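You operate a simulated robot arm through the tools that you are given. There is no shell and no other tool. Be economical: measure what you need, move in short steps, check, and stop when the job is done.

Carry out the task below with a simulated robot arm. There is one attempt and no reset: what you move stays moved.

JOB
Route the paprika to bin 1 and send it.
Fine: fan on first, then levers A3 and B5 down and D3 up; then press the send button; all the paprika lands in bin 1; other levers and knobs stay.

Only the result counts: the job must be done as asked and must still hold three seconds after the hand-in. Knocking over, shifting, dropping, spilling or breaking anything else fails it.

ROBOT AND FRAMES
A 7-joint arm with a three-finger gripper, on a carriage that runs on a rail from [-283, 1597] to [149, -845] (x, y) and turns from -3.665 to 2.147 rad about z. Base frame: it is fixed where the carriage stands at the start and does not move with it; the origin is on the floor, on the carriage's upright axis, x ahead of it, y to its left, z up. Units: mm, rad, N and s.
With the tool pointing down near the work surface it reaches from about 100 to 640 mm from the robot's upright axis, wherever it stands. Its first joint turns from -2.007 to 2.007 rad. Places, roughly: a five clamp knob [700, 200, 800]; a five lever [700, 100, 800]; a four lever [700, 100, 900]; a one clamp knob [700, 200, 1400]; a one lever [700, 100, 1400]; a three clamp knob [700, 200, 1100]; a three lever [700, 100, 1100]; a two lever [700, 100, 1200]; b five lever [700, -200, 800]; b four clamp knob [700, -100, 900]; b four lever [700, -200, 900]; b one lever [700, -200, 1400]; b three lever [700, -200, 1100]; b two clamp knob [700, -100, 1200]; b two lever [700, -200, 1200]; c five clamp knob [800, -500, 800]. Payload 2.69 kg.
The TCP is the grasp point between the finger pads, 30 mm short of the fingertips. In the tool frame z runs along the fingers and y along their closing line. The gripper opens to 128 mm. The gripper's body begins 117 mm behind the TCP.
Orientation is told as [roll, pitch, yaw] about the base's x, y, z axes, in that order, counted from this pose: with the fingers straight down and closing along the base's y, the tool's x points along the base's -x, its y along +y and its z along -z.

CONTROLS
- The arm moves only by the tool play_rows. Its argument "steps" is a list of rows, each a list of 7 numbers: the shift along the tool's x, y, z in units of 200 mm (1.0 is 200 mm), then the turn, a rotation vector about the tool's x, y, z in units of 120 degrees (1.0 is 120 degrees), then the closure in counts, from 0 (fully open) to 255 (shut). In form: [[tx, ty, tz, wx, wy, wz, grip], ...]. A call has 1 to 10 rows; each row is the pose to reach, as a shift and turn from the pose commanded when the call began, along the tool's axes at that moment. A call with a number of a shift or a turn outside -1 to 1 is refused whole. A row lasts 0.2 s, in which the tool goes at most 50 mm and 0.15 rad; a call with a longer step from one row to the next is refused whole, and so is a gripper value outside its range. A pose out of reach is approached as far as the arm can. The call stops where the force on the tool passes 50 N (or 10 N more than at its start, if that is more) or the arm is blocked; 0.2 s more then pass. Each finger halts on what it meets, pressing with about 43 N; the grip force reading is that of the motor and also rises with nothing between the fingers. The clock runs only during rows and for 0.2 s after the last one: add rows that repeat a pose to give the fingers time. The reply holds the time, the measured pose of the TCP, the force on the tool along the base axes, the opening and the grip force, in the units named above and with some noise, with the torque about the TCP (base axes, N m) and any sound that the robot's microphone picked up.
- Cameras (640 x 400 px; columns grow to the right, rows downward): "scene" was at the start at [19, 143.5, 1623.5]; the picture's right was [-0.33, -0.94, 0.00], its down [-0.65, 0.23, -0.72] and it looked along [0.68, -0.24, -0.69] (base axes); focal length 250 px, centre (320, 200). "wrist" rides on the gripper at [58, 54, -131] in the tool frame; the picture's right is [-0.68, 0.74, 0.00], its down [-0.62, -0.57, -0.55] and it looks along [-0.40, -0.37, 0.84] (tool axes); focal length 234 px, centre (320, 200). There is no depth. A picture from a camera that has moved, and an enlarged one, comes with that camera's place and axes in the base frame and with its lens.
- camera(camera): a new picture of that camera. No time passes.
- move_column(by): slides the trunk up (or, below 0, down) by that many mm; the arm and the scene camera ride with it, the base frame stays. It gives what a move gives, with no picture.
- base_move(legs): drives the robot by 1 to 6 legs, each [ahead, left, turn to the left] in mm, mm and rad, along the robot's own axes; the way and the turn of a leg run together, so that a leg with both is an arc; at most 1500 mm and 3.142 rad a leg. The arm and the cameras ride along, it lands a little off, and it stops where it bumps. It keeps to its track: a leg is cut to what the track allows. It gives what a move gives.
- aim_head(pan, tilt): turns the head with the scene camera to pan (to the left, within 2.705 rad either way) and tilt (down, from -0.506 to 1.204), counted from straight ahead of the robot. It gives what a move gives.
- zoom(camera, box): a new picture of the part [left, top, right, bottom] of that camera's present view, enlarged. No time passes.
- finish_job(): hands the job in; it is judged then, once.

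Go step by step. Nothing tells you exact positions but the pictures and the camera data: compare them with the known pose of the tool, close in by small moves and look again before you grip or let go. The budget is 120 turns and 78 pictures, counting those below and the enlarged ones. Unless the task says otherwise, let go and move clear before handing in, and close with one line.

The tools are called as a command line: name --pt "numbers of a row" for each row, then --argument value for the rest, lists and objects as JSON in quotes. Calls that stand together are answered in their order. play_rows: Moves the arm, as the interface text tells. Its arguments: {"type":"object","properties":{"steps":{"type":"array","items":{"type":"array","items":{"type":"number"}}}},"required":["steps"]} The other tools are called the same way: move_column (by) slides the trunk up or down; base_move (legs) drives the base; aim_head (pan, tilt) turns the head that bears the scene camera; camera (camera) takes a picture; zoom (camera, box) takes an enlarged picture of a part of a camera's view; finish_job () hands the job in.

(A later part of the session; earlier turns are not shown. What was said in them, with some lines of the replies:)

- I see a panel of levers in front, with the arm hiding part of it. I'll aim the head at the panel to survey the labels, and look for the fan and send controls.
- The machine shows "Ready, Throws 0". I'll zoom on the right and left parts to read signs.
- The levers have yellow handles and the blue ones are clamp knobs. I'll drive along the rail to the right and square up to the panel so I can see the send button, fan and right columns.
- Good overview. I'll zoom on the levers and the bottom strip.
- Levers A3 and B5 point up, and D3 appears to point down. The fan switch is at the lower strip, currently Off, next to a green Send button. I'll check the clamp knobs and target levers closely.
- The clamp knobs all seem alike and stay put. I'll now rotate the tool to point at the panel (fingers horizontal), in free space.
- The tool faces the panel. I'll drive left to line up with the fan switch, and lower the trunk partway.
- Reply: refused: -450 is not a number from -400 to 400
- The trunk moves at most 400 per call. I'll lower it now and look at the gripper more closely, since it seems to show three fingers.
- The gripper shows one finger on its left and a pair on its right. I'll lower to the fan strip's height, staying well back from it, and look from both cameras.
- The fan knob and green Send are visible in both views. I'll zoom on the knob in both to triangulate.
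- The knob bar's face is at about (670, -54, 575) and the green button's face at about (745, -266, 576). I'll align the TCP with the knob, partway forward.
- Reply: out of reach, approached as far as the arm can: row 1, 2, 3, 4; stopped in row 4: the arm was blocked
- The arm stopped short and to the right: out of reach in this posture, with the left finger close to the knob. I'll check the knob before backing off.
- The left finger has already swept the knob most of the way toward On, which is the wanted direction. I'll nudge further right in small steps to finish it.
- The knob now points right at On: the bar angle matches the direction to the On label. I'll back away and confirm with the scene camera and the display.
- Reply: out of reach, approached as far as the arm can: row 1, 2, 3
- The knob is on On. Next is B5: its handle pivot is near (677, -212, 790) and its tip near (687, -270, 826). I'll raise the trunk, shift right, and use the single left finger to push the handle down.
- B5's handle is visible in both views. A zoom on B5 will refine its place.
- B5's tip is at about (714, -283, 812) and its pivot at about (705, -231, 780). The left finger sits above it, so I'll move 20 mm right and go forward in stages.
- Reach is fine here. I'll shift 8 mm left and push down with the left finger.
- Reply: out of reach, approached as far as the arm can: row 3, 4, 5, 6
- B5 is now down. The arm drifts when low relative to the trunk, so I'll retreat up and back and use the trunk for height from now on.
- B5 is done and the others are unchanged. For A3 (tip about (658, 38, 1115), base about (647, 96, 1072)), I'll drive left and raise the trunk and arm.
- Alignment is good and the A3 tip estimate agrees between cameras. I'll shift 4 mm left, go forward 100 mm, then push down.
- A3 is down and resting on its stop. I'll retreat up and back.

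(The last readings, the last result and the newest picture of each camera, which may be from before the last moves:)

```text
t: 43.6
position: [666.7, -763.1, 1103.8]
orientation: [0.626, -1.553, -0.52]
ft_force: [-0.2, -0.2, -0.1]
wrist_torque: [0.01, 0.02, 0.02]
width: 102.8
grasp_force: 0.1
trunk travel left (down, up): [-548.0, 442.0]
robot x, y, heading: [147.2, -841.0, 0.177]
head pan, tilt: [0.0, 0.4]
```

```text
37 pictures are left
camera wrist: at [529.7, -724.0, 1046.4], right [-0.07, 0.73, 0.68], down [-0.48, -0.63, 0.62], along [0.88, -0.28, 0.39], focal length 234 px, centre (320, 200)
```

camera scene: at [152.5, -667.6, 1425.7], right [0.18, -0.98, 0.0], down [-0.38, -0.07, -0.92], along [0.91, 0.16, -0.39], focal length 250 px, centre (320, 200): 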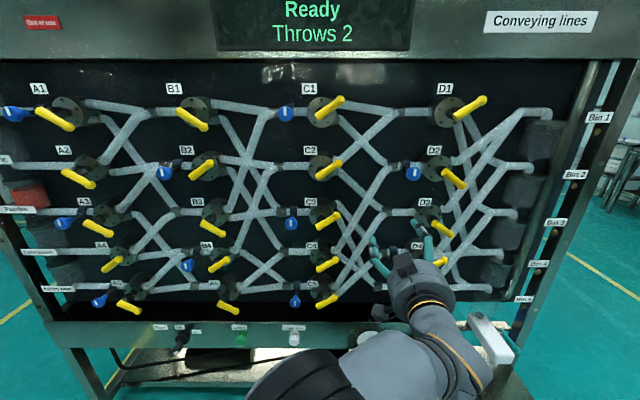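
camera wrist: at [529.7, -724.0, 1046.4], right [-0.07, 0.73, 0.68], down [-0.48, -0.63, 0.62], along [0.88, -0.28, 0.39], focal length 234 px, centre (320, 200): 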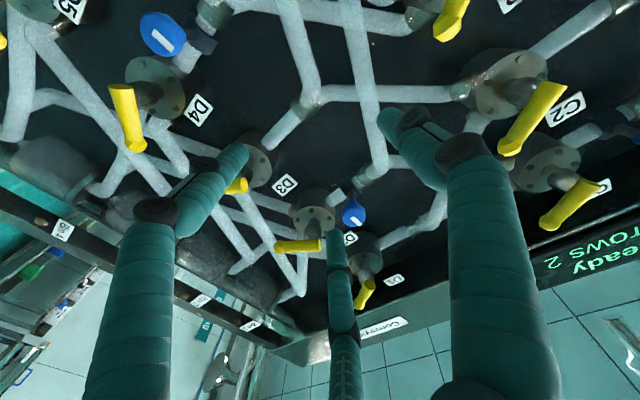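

The display counts 2 throws, as expected. I'll zoom in on D3.

zoom --camera "scene" --box '[360, 160, 500, 270]'

zoom --camera "wrist" --box '[100, 40, 340, 260]'

```text
3.64 times, centred on (430, 215) of scene
camera zoom: at [152.5, -667.6, 1425.7], right [0.18, -0.98, 0.0], down [-0.38, -0.07, -0.92], along [0.91, 0.16, -0.39], focal length 908 px, centre (-80, 146)
```

zoom: 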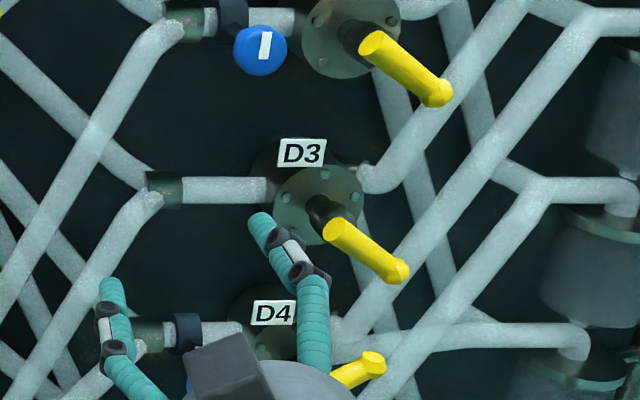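

```text
1.82 times, centred on (220, 150) of wrist
camera zoom: at [529.7, -724.0, 1046.4], right [-0.07, 0.73, 0.68], down [-0.48, -0.63, 0.62], along [0.88, -0.28, 0.39], focal length 426 px, centre (502, 291)
```

zoom: 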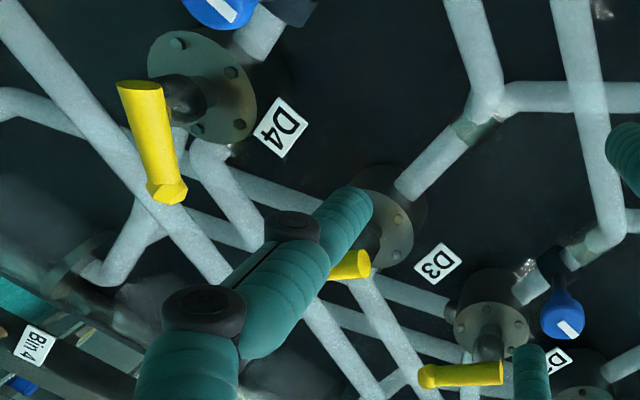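

D3 is down: its tip is at about (827, -926, 1060) and its base at about (818, -873, 1094). I'll lower the trunk, then move right with a narrower opening so the left finger sits below D3's handle and above D4's.

move_column --by -85

play_rows --pt "0 -0.2 0 0 0 0 90" --pt "0 -0.42 0 0 0 0 135" --pt "0 -0.64 0 0 0 0 135" --pt "0 -0.86 0 0 0 0 135" --pt "0 -1.0 0 0 0 0 135" --pt "0 -1.0 0 0 0 0 135"

zoom --camera "scene" --box '[380, 180, 560, 300]'

camera --camera "wrist"

```text
t: 44.8
position: [667.0, -762.8, 1019.2]
orientation: [0.632, -1.553, -0.526]
ft_force: [-0.1, -0.2, 0.1]
wrist_torque: [-0.04, 0.01, -0.02]
width: 102.9
grasp_force: 0.0
trunk travel left (down, up): [-463.0, 527.0]
robot x, y, heading: [148.6, -841.7, 0.178]
head pan, tilt: [0.0, 0.4]
```

```text
t: 46.2
position: [686.0, -961.9, 1017.5]
orientation: [0.623, -1.553, -0.516]
ft_force: [1.3, 0.2, 0.2]
wrist_torque: [0.0, -0.02, 0.01]
width: 60.2
grasp_force: 0.0
trunk travel left (down, up): [-463.0, 527.0]
robot x, y, heading: [147.9, -838.5, 0.178]
head pan, tilt: [0.0, 0.4]
```

```text
3.33 times, centred on (470, 240) of scene
camera zoom: at [152.6, -667.7, 1340.8], right [0.18, -0.98, 0.0], down [-0.38, -0.07, -0.92], along [0.91, 0.16, -0.39], focal length 833 px, centre (-180, 67)
```

zoom: 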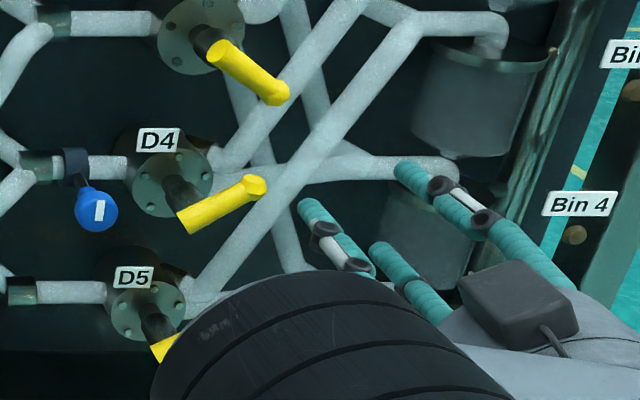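

```text
33 pictures are left
camera wrist: at [550.4, -923.0, 959.5], right [-0.07, 0.73, 0.68], down [-0.48, -0.63, 0.62], along [0.88, -0.28, 0.39], focal length 234 px, centre (320, 200)
```

wrist: 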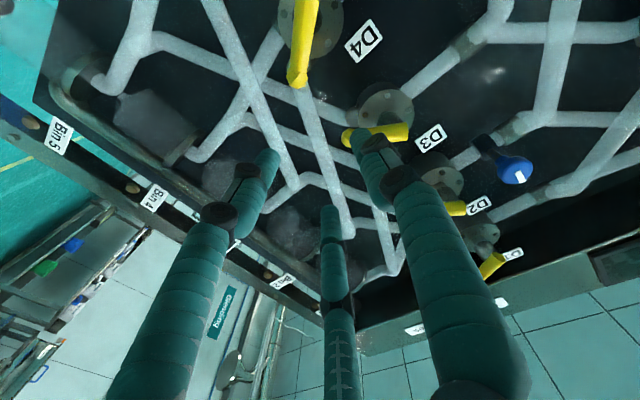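

The left finger is now just below D3's handle level. I'll go 10 mm lower and 14 mm further right, then forward.

play_rows --pt "0.05 -0.07 0.1 0 0 0 135" --pt "0.05 -0.07 0.3 0 0 0 135" --pt "0.05 -0.07 0.45 0 0 0 135"

play_rows --pt "0 0 0.1 0 0 0 135" --pt "0 0 0.2 0 0 0 135"

camera --camera "wrist"

zoom --camera "scene" --box '[380, 180, 560, 300]'

```text
t: 47.0
position: [779.4, -966.1, 1004.4]
orientation: [0.65, -1.553, -0.544]
ft_force: [-0.7, -0.2, 0.0]
wrist_torque: [0.02, 0.02, 0.02]
width: 60.1
grasp_force: 0.1
trunk travel left (down, up): [-463.0, 527.0]
robot x, y, heading: [148.2, -841.6, 0.183]
head pan, tilt: [0.0, 0.4]
```

```text
t: 47.6
position: [818.6, -960.4, 1004.9]
orientation: [0.608, -1.554, -0.499]
ft_force: [0.0, -0.4, -0.1]
wrist_torque: [-0.02, -0.01, 0.02]
width: 60.5
grasp_force: 0.1
trunk travel left (down, up): [-463.0, 527.0]
robot x, y, heading: [150.2, -842.4, 0.182]
head pan, tilt: [0.0, 0.4]
```

```text
32 pictures are left
camera wrist: at [682.1, -922.4, 948.3], right [-0.07, 0.73, 0.68], down [-0.48, -0.63, 0.62], along [0.88, -0.28, 0.39], focal length 234 px, centre (320, 200)
```

wrist: 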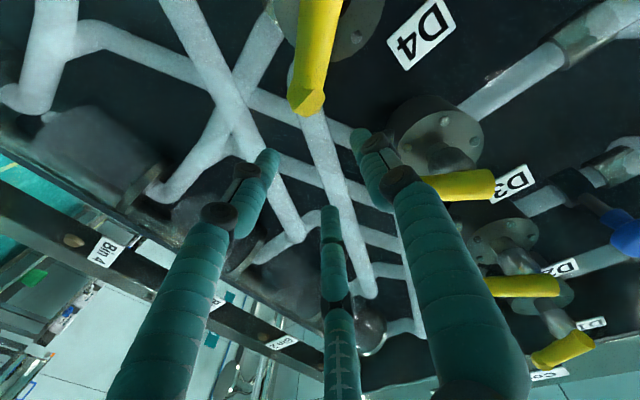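

```text
3.33 times, centred on (470, 240) of scene
camera zoom: at [152.8, -667.7, 1340.7], right [0.18, -0.98, 0.0], down [-0.38, -0.07, -0.92], along [0.91, 0.16, -0.39], focal length 833 px, centre (-180, 67)
```

zoom: 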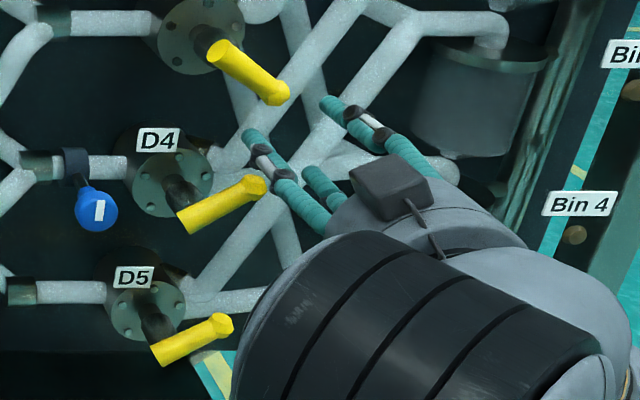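

The finger is between the D3 and D4 handles. I'll push straight up, easing 6 mm left.

play_rows --pt "-0.1 0.03 0 0 0 0 135" --pt "-0.2 0.03 0 0 0 0 135" --pt "-0.28 0.03 0 0 0 0 135" --pt "-0.36 0.03 0 0 0 0 135" --pt "-0.44 0.03 0 0 0 0 135" --pt "-0.5 0.03 0 0 0 0 135"

camera --camera "wrist"

zoom --camera "scene" --box '[380, 150, 560, 270]'

```text
t: 49.0
position: [819.7, -961.7, 1092.6]
orientation: [0.251, -1.533, -0.15]
ft_force: [-7.4, -4.9, -38.0]
wrist_torque: [-1.04, 0.59, 0.45]
width: 61.3
grasp_force: 0.0
trunk travel left (down, up): [-463.0, 527.0]
robot x, y, heading: [150.3, -840.3, 0.186]
head pan, tilt: [0.0, 0.4]
```

```text
30 pictures are left
camera wrist: at [683.8, -921.6, 1038.4], right [-0.05, 0.73, 0.68], down [-0.46, -0.62, 0.63], along [0.88, -0.29, 0.37], focal length 234 px, centre (320, 200)
```

wrist: 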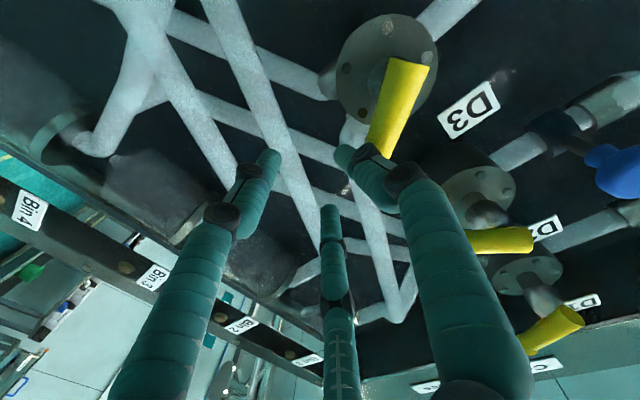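

```text
3.33 times, centred on (470, 210) of scene
camera zoom: at [156.1, -669.4, 1340.3], right [0.18, -0.98, 0.0], down [-0.39, -0.07, -0.92], along [0.91, 0.16, -0.39], focal length 833 px, centre (-180, 167)
```

zoom: 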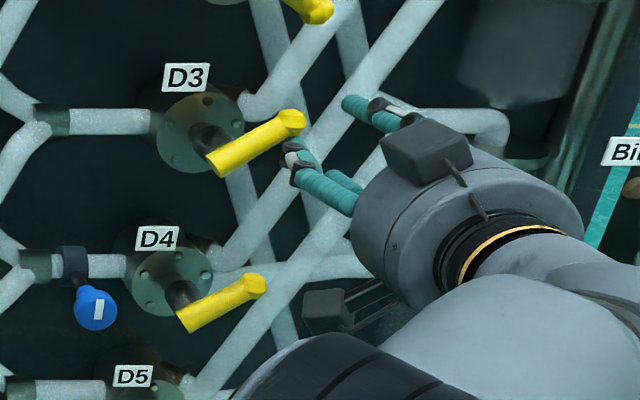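

D3 is up against its stop. I'll ease down slightly, retreat, and check the display.

play_rows --pt "0.1 0 0 0 0 0 135" --pt "0.12 0 -0.15 0 0 0 135" --pt "0.12 0 -0.38 0 0 0 135" --pt "0.12 0 -0.62 0 0 0 135" --pt "0.12 0.2 -0.62 0 0 0 135" --pt "0.12 0.4 -0.62 0 0 0 135" --pt "0.12 0.6 -0.62 0 0 0 135" --pt "0.12 0.8 -0.62 0 0 0 135" --pt "0.12 0.95 -0.62 0 0 0 135"

aim_head --pan 0.2 --tilt 0.1

camera --camera "scene"

```text
t: 51.0
position: [672.3, -779.8, 1084.3]
orientation: [0.638, -1.553, -0.535]
ft_force: [0.4, 0.3, 0.0]
wrist_torque: [-0.02, -0.02, 0.01]
width: 60.1
grasp_force: 0.2
trunk travel left (down, up): [-463.0, 527.0]
robot x, y, heading: [148.9, -839.1, 0.181]
head pan, tilt: [0.0, 0.4]
```

```text
t: 51.8
position: [674.0, -780.1, 1083.3]
orientation: [0.629, -1.553, -0.522]
ft_force: [-0.6, -0.2, 0.1]
wrist_torque: [-0.01, 0.0, 0.0]
width: 60.3
grasp_force: 0.1
trunk travel left (down, up): [-463.0, 527.0]
robot x, y, heading: [150.7, -844.0, 0.181]
head pan, tilt: [0.201, 0.099]
```

```text
28 pictures are left
camera scene: at [146.9, -650.1, 1368.6], right [0.37, -0.93, 0.0], down [-0.09, -0.04, -0.99], along [0.92, 0.37, -0.1], focal length 250 px, centre (320, 200)
```

scene: 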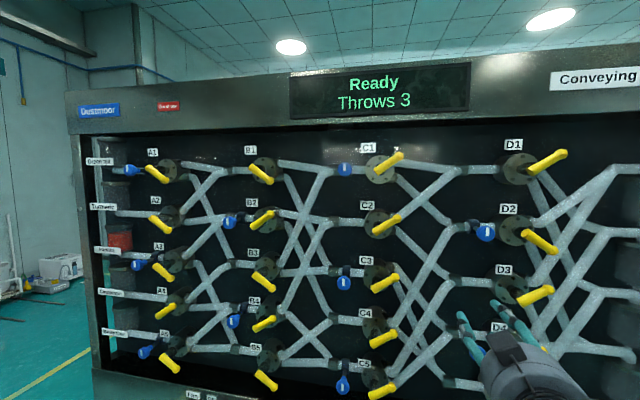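

The display shows 3 throws, and A3, B5 and D3 are set. I'll drive left to the Send button (u about 392) and then lower the trunk.

base_move --legs '[[0, 459, 0]]'

move_column --by -400

aim_head --pan 0.1 --tilt 0.5

camera --camera "scene"

camera --camera "wrist"

```text
t: 54.5
position: [594.4, -331.0, 1085.4]
orientation: [0.618, -1.552, -0.507]
ft_force: [-0.4, 0.6, -0.3]
wrist_torque: [0.03, -0.01, -0.02]
width: 60.3
grasp_force: 0.1
trunk travel left (down, up): [-463.0, 527.0]
robot x, y, heading: [69.8, -395.4, 0.187]
head pan, tilt: [0.201, 0.099]
```

```text
t: 58.4
position: [593.4, -331.1, 684.0]
orientation: [0.629, -1.553, -0.516]
ft_force: [-0.4, -0.2, -0.5]
wrist_torque: [0.03, 0.0, 0.0]
width: 60.2
grasp_force: 0.1
trunk travel left (down, up): [-63.0, 927.0]
robot x, y, heading: [69.4, -398.5, 0.188]
head pan, tilt: [0.201, 0.099]
```

```text
t: 59.2
position: [593.2, -330.7, 685.5]
orientation: [0.628, -1.553, -0.517]
ft_force: [-0.2, 0.7, 1.4]
wrist_torque: [0.0, -0.01, 0.0]
width: 59.9
grasp_force: 0.1
trunk travel left (down, up): [-63.0, 927.0]
robot x, y, heading: [68.1, -396.8, 0.183]
head pan, tilt: [0.099, 0.499]
```

```text
27 pictures are left
camera scene: at [69.0, -213.2, 931.7], right [0.28, -0.96, 0.0], down [-0.46, -0.13, -0.88], along [0.84, 0.25, -0.48], focal length 250 px, centre (320, 200)
```

scene: 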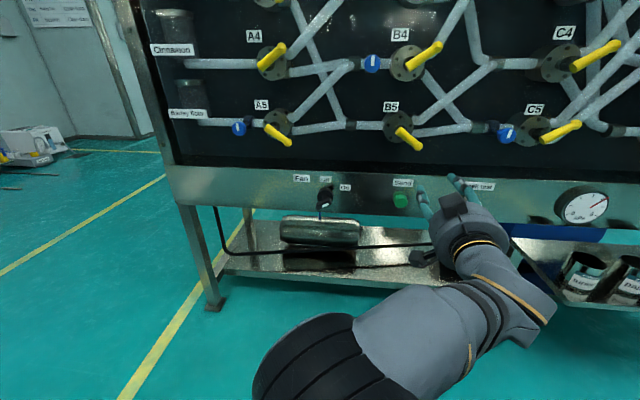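

```text
26 pictures are left
camera wrist: at [457.3, -292.5, 627.2], right [-0.07, 0.73, 0.68], down [-0.47, -0.63, 0.62], along [0.88, -0.28, 0.39], focal length 234 px, centre (320, 200)
```

wrist: 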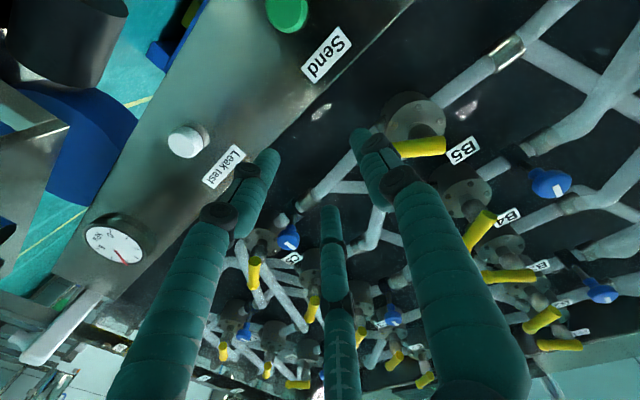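

I'll check the fan knob, gauge and send button up close.

zoom --camera "scene" --box '[280, 160, 420, 240]'

zoom --camera "scene" --box '[530, 170, 640, 240]'

```text
4.57 times, centred on (350, 200) of scene
camera zoom: at [69.0, -213.2, 931.7], right [0.28, -0.96, 0.0], down [-0.46, -0.13, -0.88], along [0.84, 0.25, -0.48], focal length 1142 px, centre (183, 200)
```

zoom: 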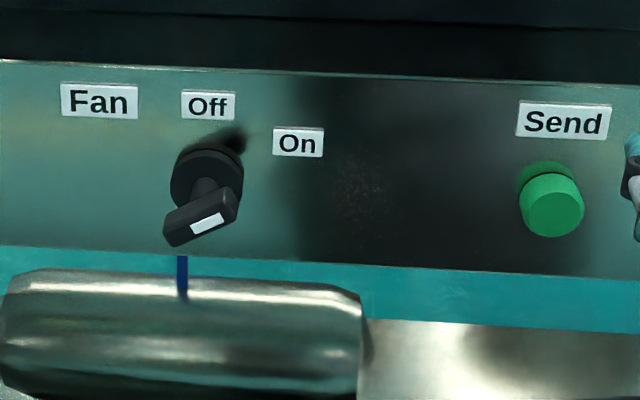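

```text
5.71 times, centred on (585, 205) of scene
camera zoom: at [69.0, -213.2, 931.7], right [0.28, -0.96, 0.0], down [-0.46, -0.13, -0.88], along [0.84, 0.25, -0.48], focal length 1428 px, centre (-1194, 171)
```

zoom: 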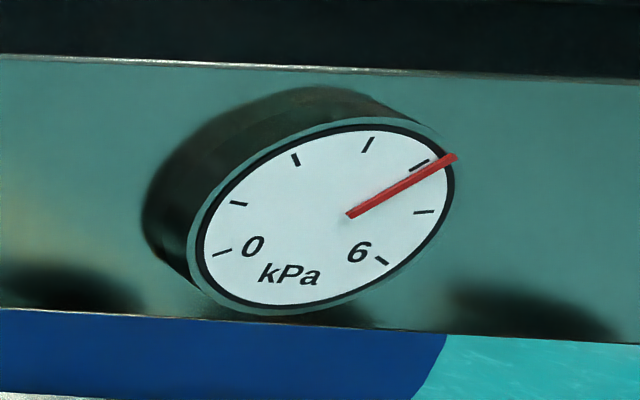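

The gauge reads 4 kPa, so the fan is running. Now I'll line up the left finger with Send at about (748, -263, 577).

move_column --by -60

play_rows --pt "0.12 0.01 0.0 0 0 0 135" --pt "0.24 0.01 0.1 0 0 0 135" --pt "0.24 0.01 0.3 0 0 0 135" --pt "0.24 0.01 0.45 0 0 0 135"

camera --camera "wrist"

zoom --camera "scene" --box '[340, 120, 480, 220]'

```text
t: 60.2
position: [592.8, -331.1, 624.0]
orientation: [0.632, -1.555, -0.518]
ft_force: [0.3, -0.9, 0.3]
wrist_torque: [-0.02, -0.01, -0.03]
width: 60.2
grasp_force: 0.1
trunk travel left (down, up): [-3.0, 987.0]
robot x, y, heading: [71.8, -397.2, 0.187]
head pan, tilt: [0.099, 0.499]
```

```text
t: 61.2
position: [682.2, -317.5, 575.3]
orientation: [0.652, -1.554, -0.543]
ft_force: [0.4, -0.6, 0.1]
wrist_torque: [0.03, 0.02, -0.03]
width: 60.5
grasp_force: 0.1
trunk travel left (down, up): [-3.0, 987.0]
robot x, y, heading: [69.9, -389.0, 0.181]
head pan, tilt: [0.099, 0.499]
```

```text
23 pictures are left
camera wrist: at [545.3, -279.2, 517.9], right [-0.07, 0.73, 0.68], down [-0.47, -0.63, 0.62], along [0.88, -0.28, 0.39], focal length 234 px, centre (320, 200)
```

wrist: 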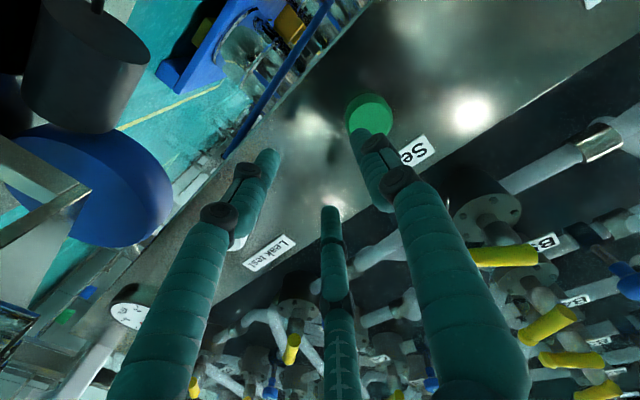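

```text
4.00 times, centred on (410, 170) of scene
camera zoom: at [68.8, -213.2, 871.6], right [0.28, -0.96, 0.0], down [-0.46, -0.13, -0.88], along [0.84, 0.25, -0.48], focal length 999 px, centre (-40, 320)
```

zoom: 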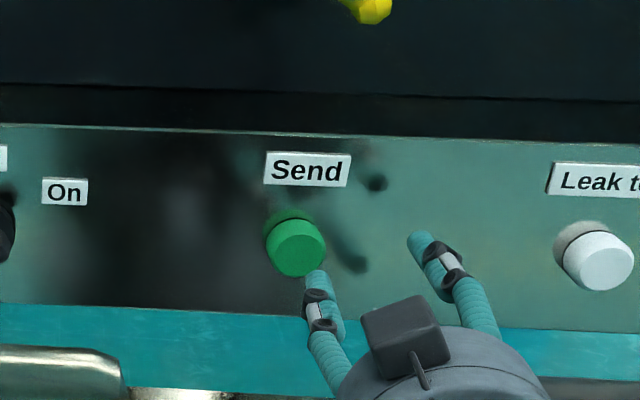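

Finger and button nearly line up. I'll correct 5 mm left and up, then press forward gently.

play_rows --pt "-0.025 0.025 0.1 0 0 0 135" --pt "-0.025 0.025 0.19 0 0 0 135" --pt "-0.025 0.025 0.22 0 0 0 135" --pt "-0.025 0.025 0.25 0 0 0 135" --pt "-0.025 0.025 0.27 0 0 0 135"

zoom --camera "scene" --box '[340, 120, 480, 220]'

```text
t: 62.4
position: [733.1, -312.5, 583.0]
orientation: [0.856, -1.554, -0.756]
ft_force: [-42.4, -14.3, 0.5]
wrist_torque: [0.11, -0.01, -1.0]
width: 75.6
grasp_force: 5.9
trunk travel left (down, up): [-3.0, 987.0]
robot x, y, heading: [69.1, -398.3, 0.181]
head pan, tilt: [0.099, 0.499]
heard: click
```

```text
4.00 times, centred on (410, 170) of scene
camera zoom: at [66.8, -214.3, 871.8], right [0.28, -0.96, 0.0], down [-0.46, -0.13, -0.88], along [0.84, 0.24, -0.48], focal length 999 px, centre (-40, 320)
```

zoom: 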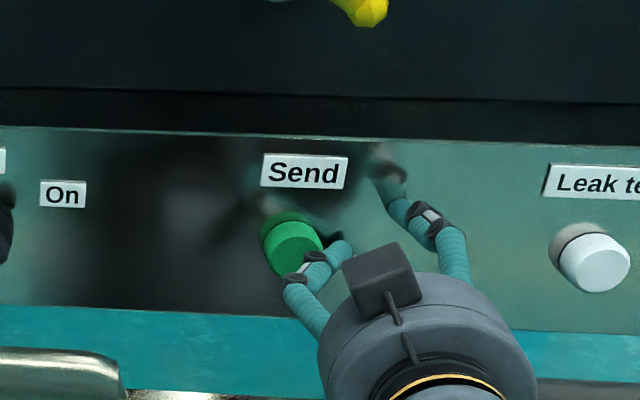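

I heard a click. I'll back away straight and look at the display and the bins.

play_rows --pt "0 0 -0.1 0 0 0 120" --pt "0 0 -0.3 0 0 0 120" --pt "0 0 -0.5 0 0 0 120" --pt "0 0 -0.6 0 0 0 120"

aim_head --pan -0.1 --tilt -0.4

camera --camera "scene"

```text
t: 63.4
position: [616.8, -321.0, 580.4]
orientation: [0.636, -1.55, -0.523]
ft_force: [-0.4, 0.0, -0.3]
wrist_torque: [-0.01, -0.03, 0.01]
width: 67.9
grasp_force: 0.0
trunk travel left (down, up): [-3.0, 987.0]
robot x, y, heading: [70.0, -391.1, 0.184]
head pan, tilt: [0.099, 0.499]
```

```text
t: 64.6
position: [617.6, -320.1, 579.7]
orientation: [0.624, -1.555, -0.512]
ft_force: [0.0, 0.2, -0.1]
wrist_torque: [0.01, -0.01, 0.0]
width: 67.5
grasp_force: 0.1
trunk travel left (down, up): [-3.0, 987.0]
robot x, y, heading: [66.6, -393.2, 0.184]
head pan, tilt: [-0.099, -0.4]
```

```text
20 pictures are left
camera scene: at [54.6, -232.5, 950.7], right [0.08, -1.0, 0.0], down [0.39, 0.03, -0.92], along [0.92, 0.08, 0.39], focal length 250 px, centre (320, 200)
```

scene: 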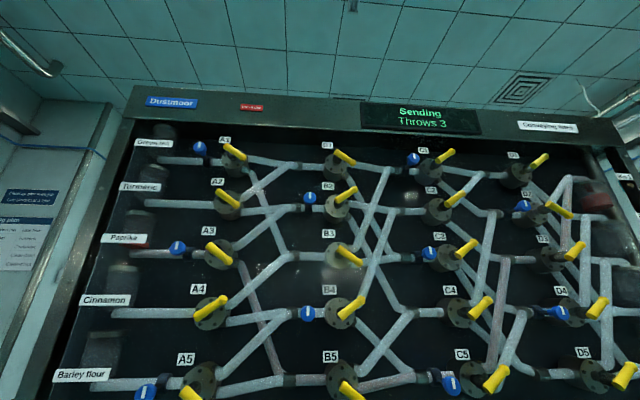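

The display says "Sending" and red powder is arriving at the top right bin. I'll wait while it finishes.

play_rows --pt "0 0 0 0 0 0 120" --pt "0 0 0 0 0 0 120" --pt "0 0 0 0 0 0 120" --pt "0 0 0 0 0 0 120" --pt "0 0 0 0 0 0 120" --pt "0 0 0 0 0 0 120" --pt "0 0 0 0 0 0 120" --pt "0 0 0 0 0 0 120" --pt "0 0 0 0 0 0 120" --pt "0 0 0 0 0 0 120"

aim_head --pan -0.3 --tilt -0.3

camera --camera "scene"

```text
t: 66.8
position: [617.7, -321.9, 581.7]
orientation: [0.625, -1.552, -0.515]
ft_force: [-0.4, 0.0, -0.1]
wrist_torque: [0.03, -0.03, -0.02]
width: 67.8
grasp_force: 0.1
trunk travel left (down, up): [-3.0, 987.0]
robot x, y, heading: [73.0, -395.0, 0.181]
head pan, tilt: [-0.099, -0.4]
```

```text
t: 67.6
position: [616.6, -321.2, 581.2]
orientation: [0.627, -1.553, -0.514]
ft_force: [-0.7, 0.0, 0.3]
wrist_torque: [0.0, -0.01, 0.0]
width: 67.6
grasp_force: 0.2
trunk travel left (down, up): [-3.0, 987.0]
robot x, y, heading: [67.3, -399.3, 0.185]
head pan, tilt: [-0.3, -0.3]
```

```text
19 pictures are left
camera scene: at [59.6, -247.7, 943.3], right [-0.12, -0.99, 0.0], down [0.29, -0.03, -0.96], along [0.95, -0.11, 0.3], focal length 250 px, centre (320, 200)
```

scene: 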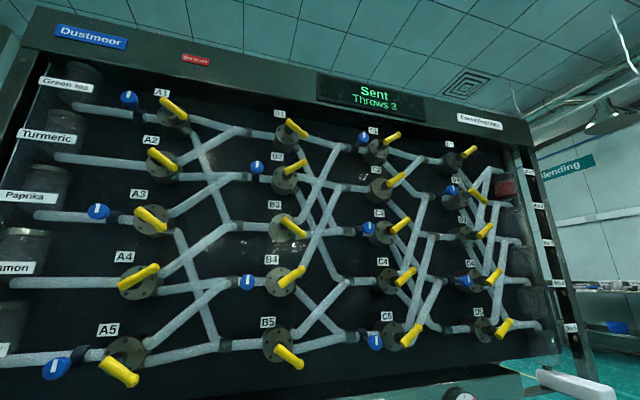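

The display reads "Sent", the paprika jar is empty and bin 1 is full of red. The arm is clear, so I'm handing in.

finish_job

```text
The job is handed in.
```

The paprika went to bin 1: fan on first, A3 and B5 down, D3 up, then Send pressed. The display read "Sent" with 3 throws, the paprika jar was empty, and I saw no other lever or knob moved.
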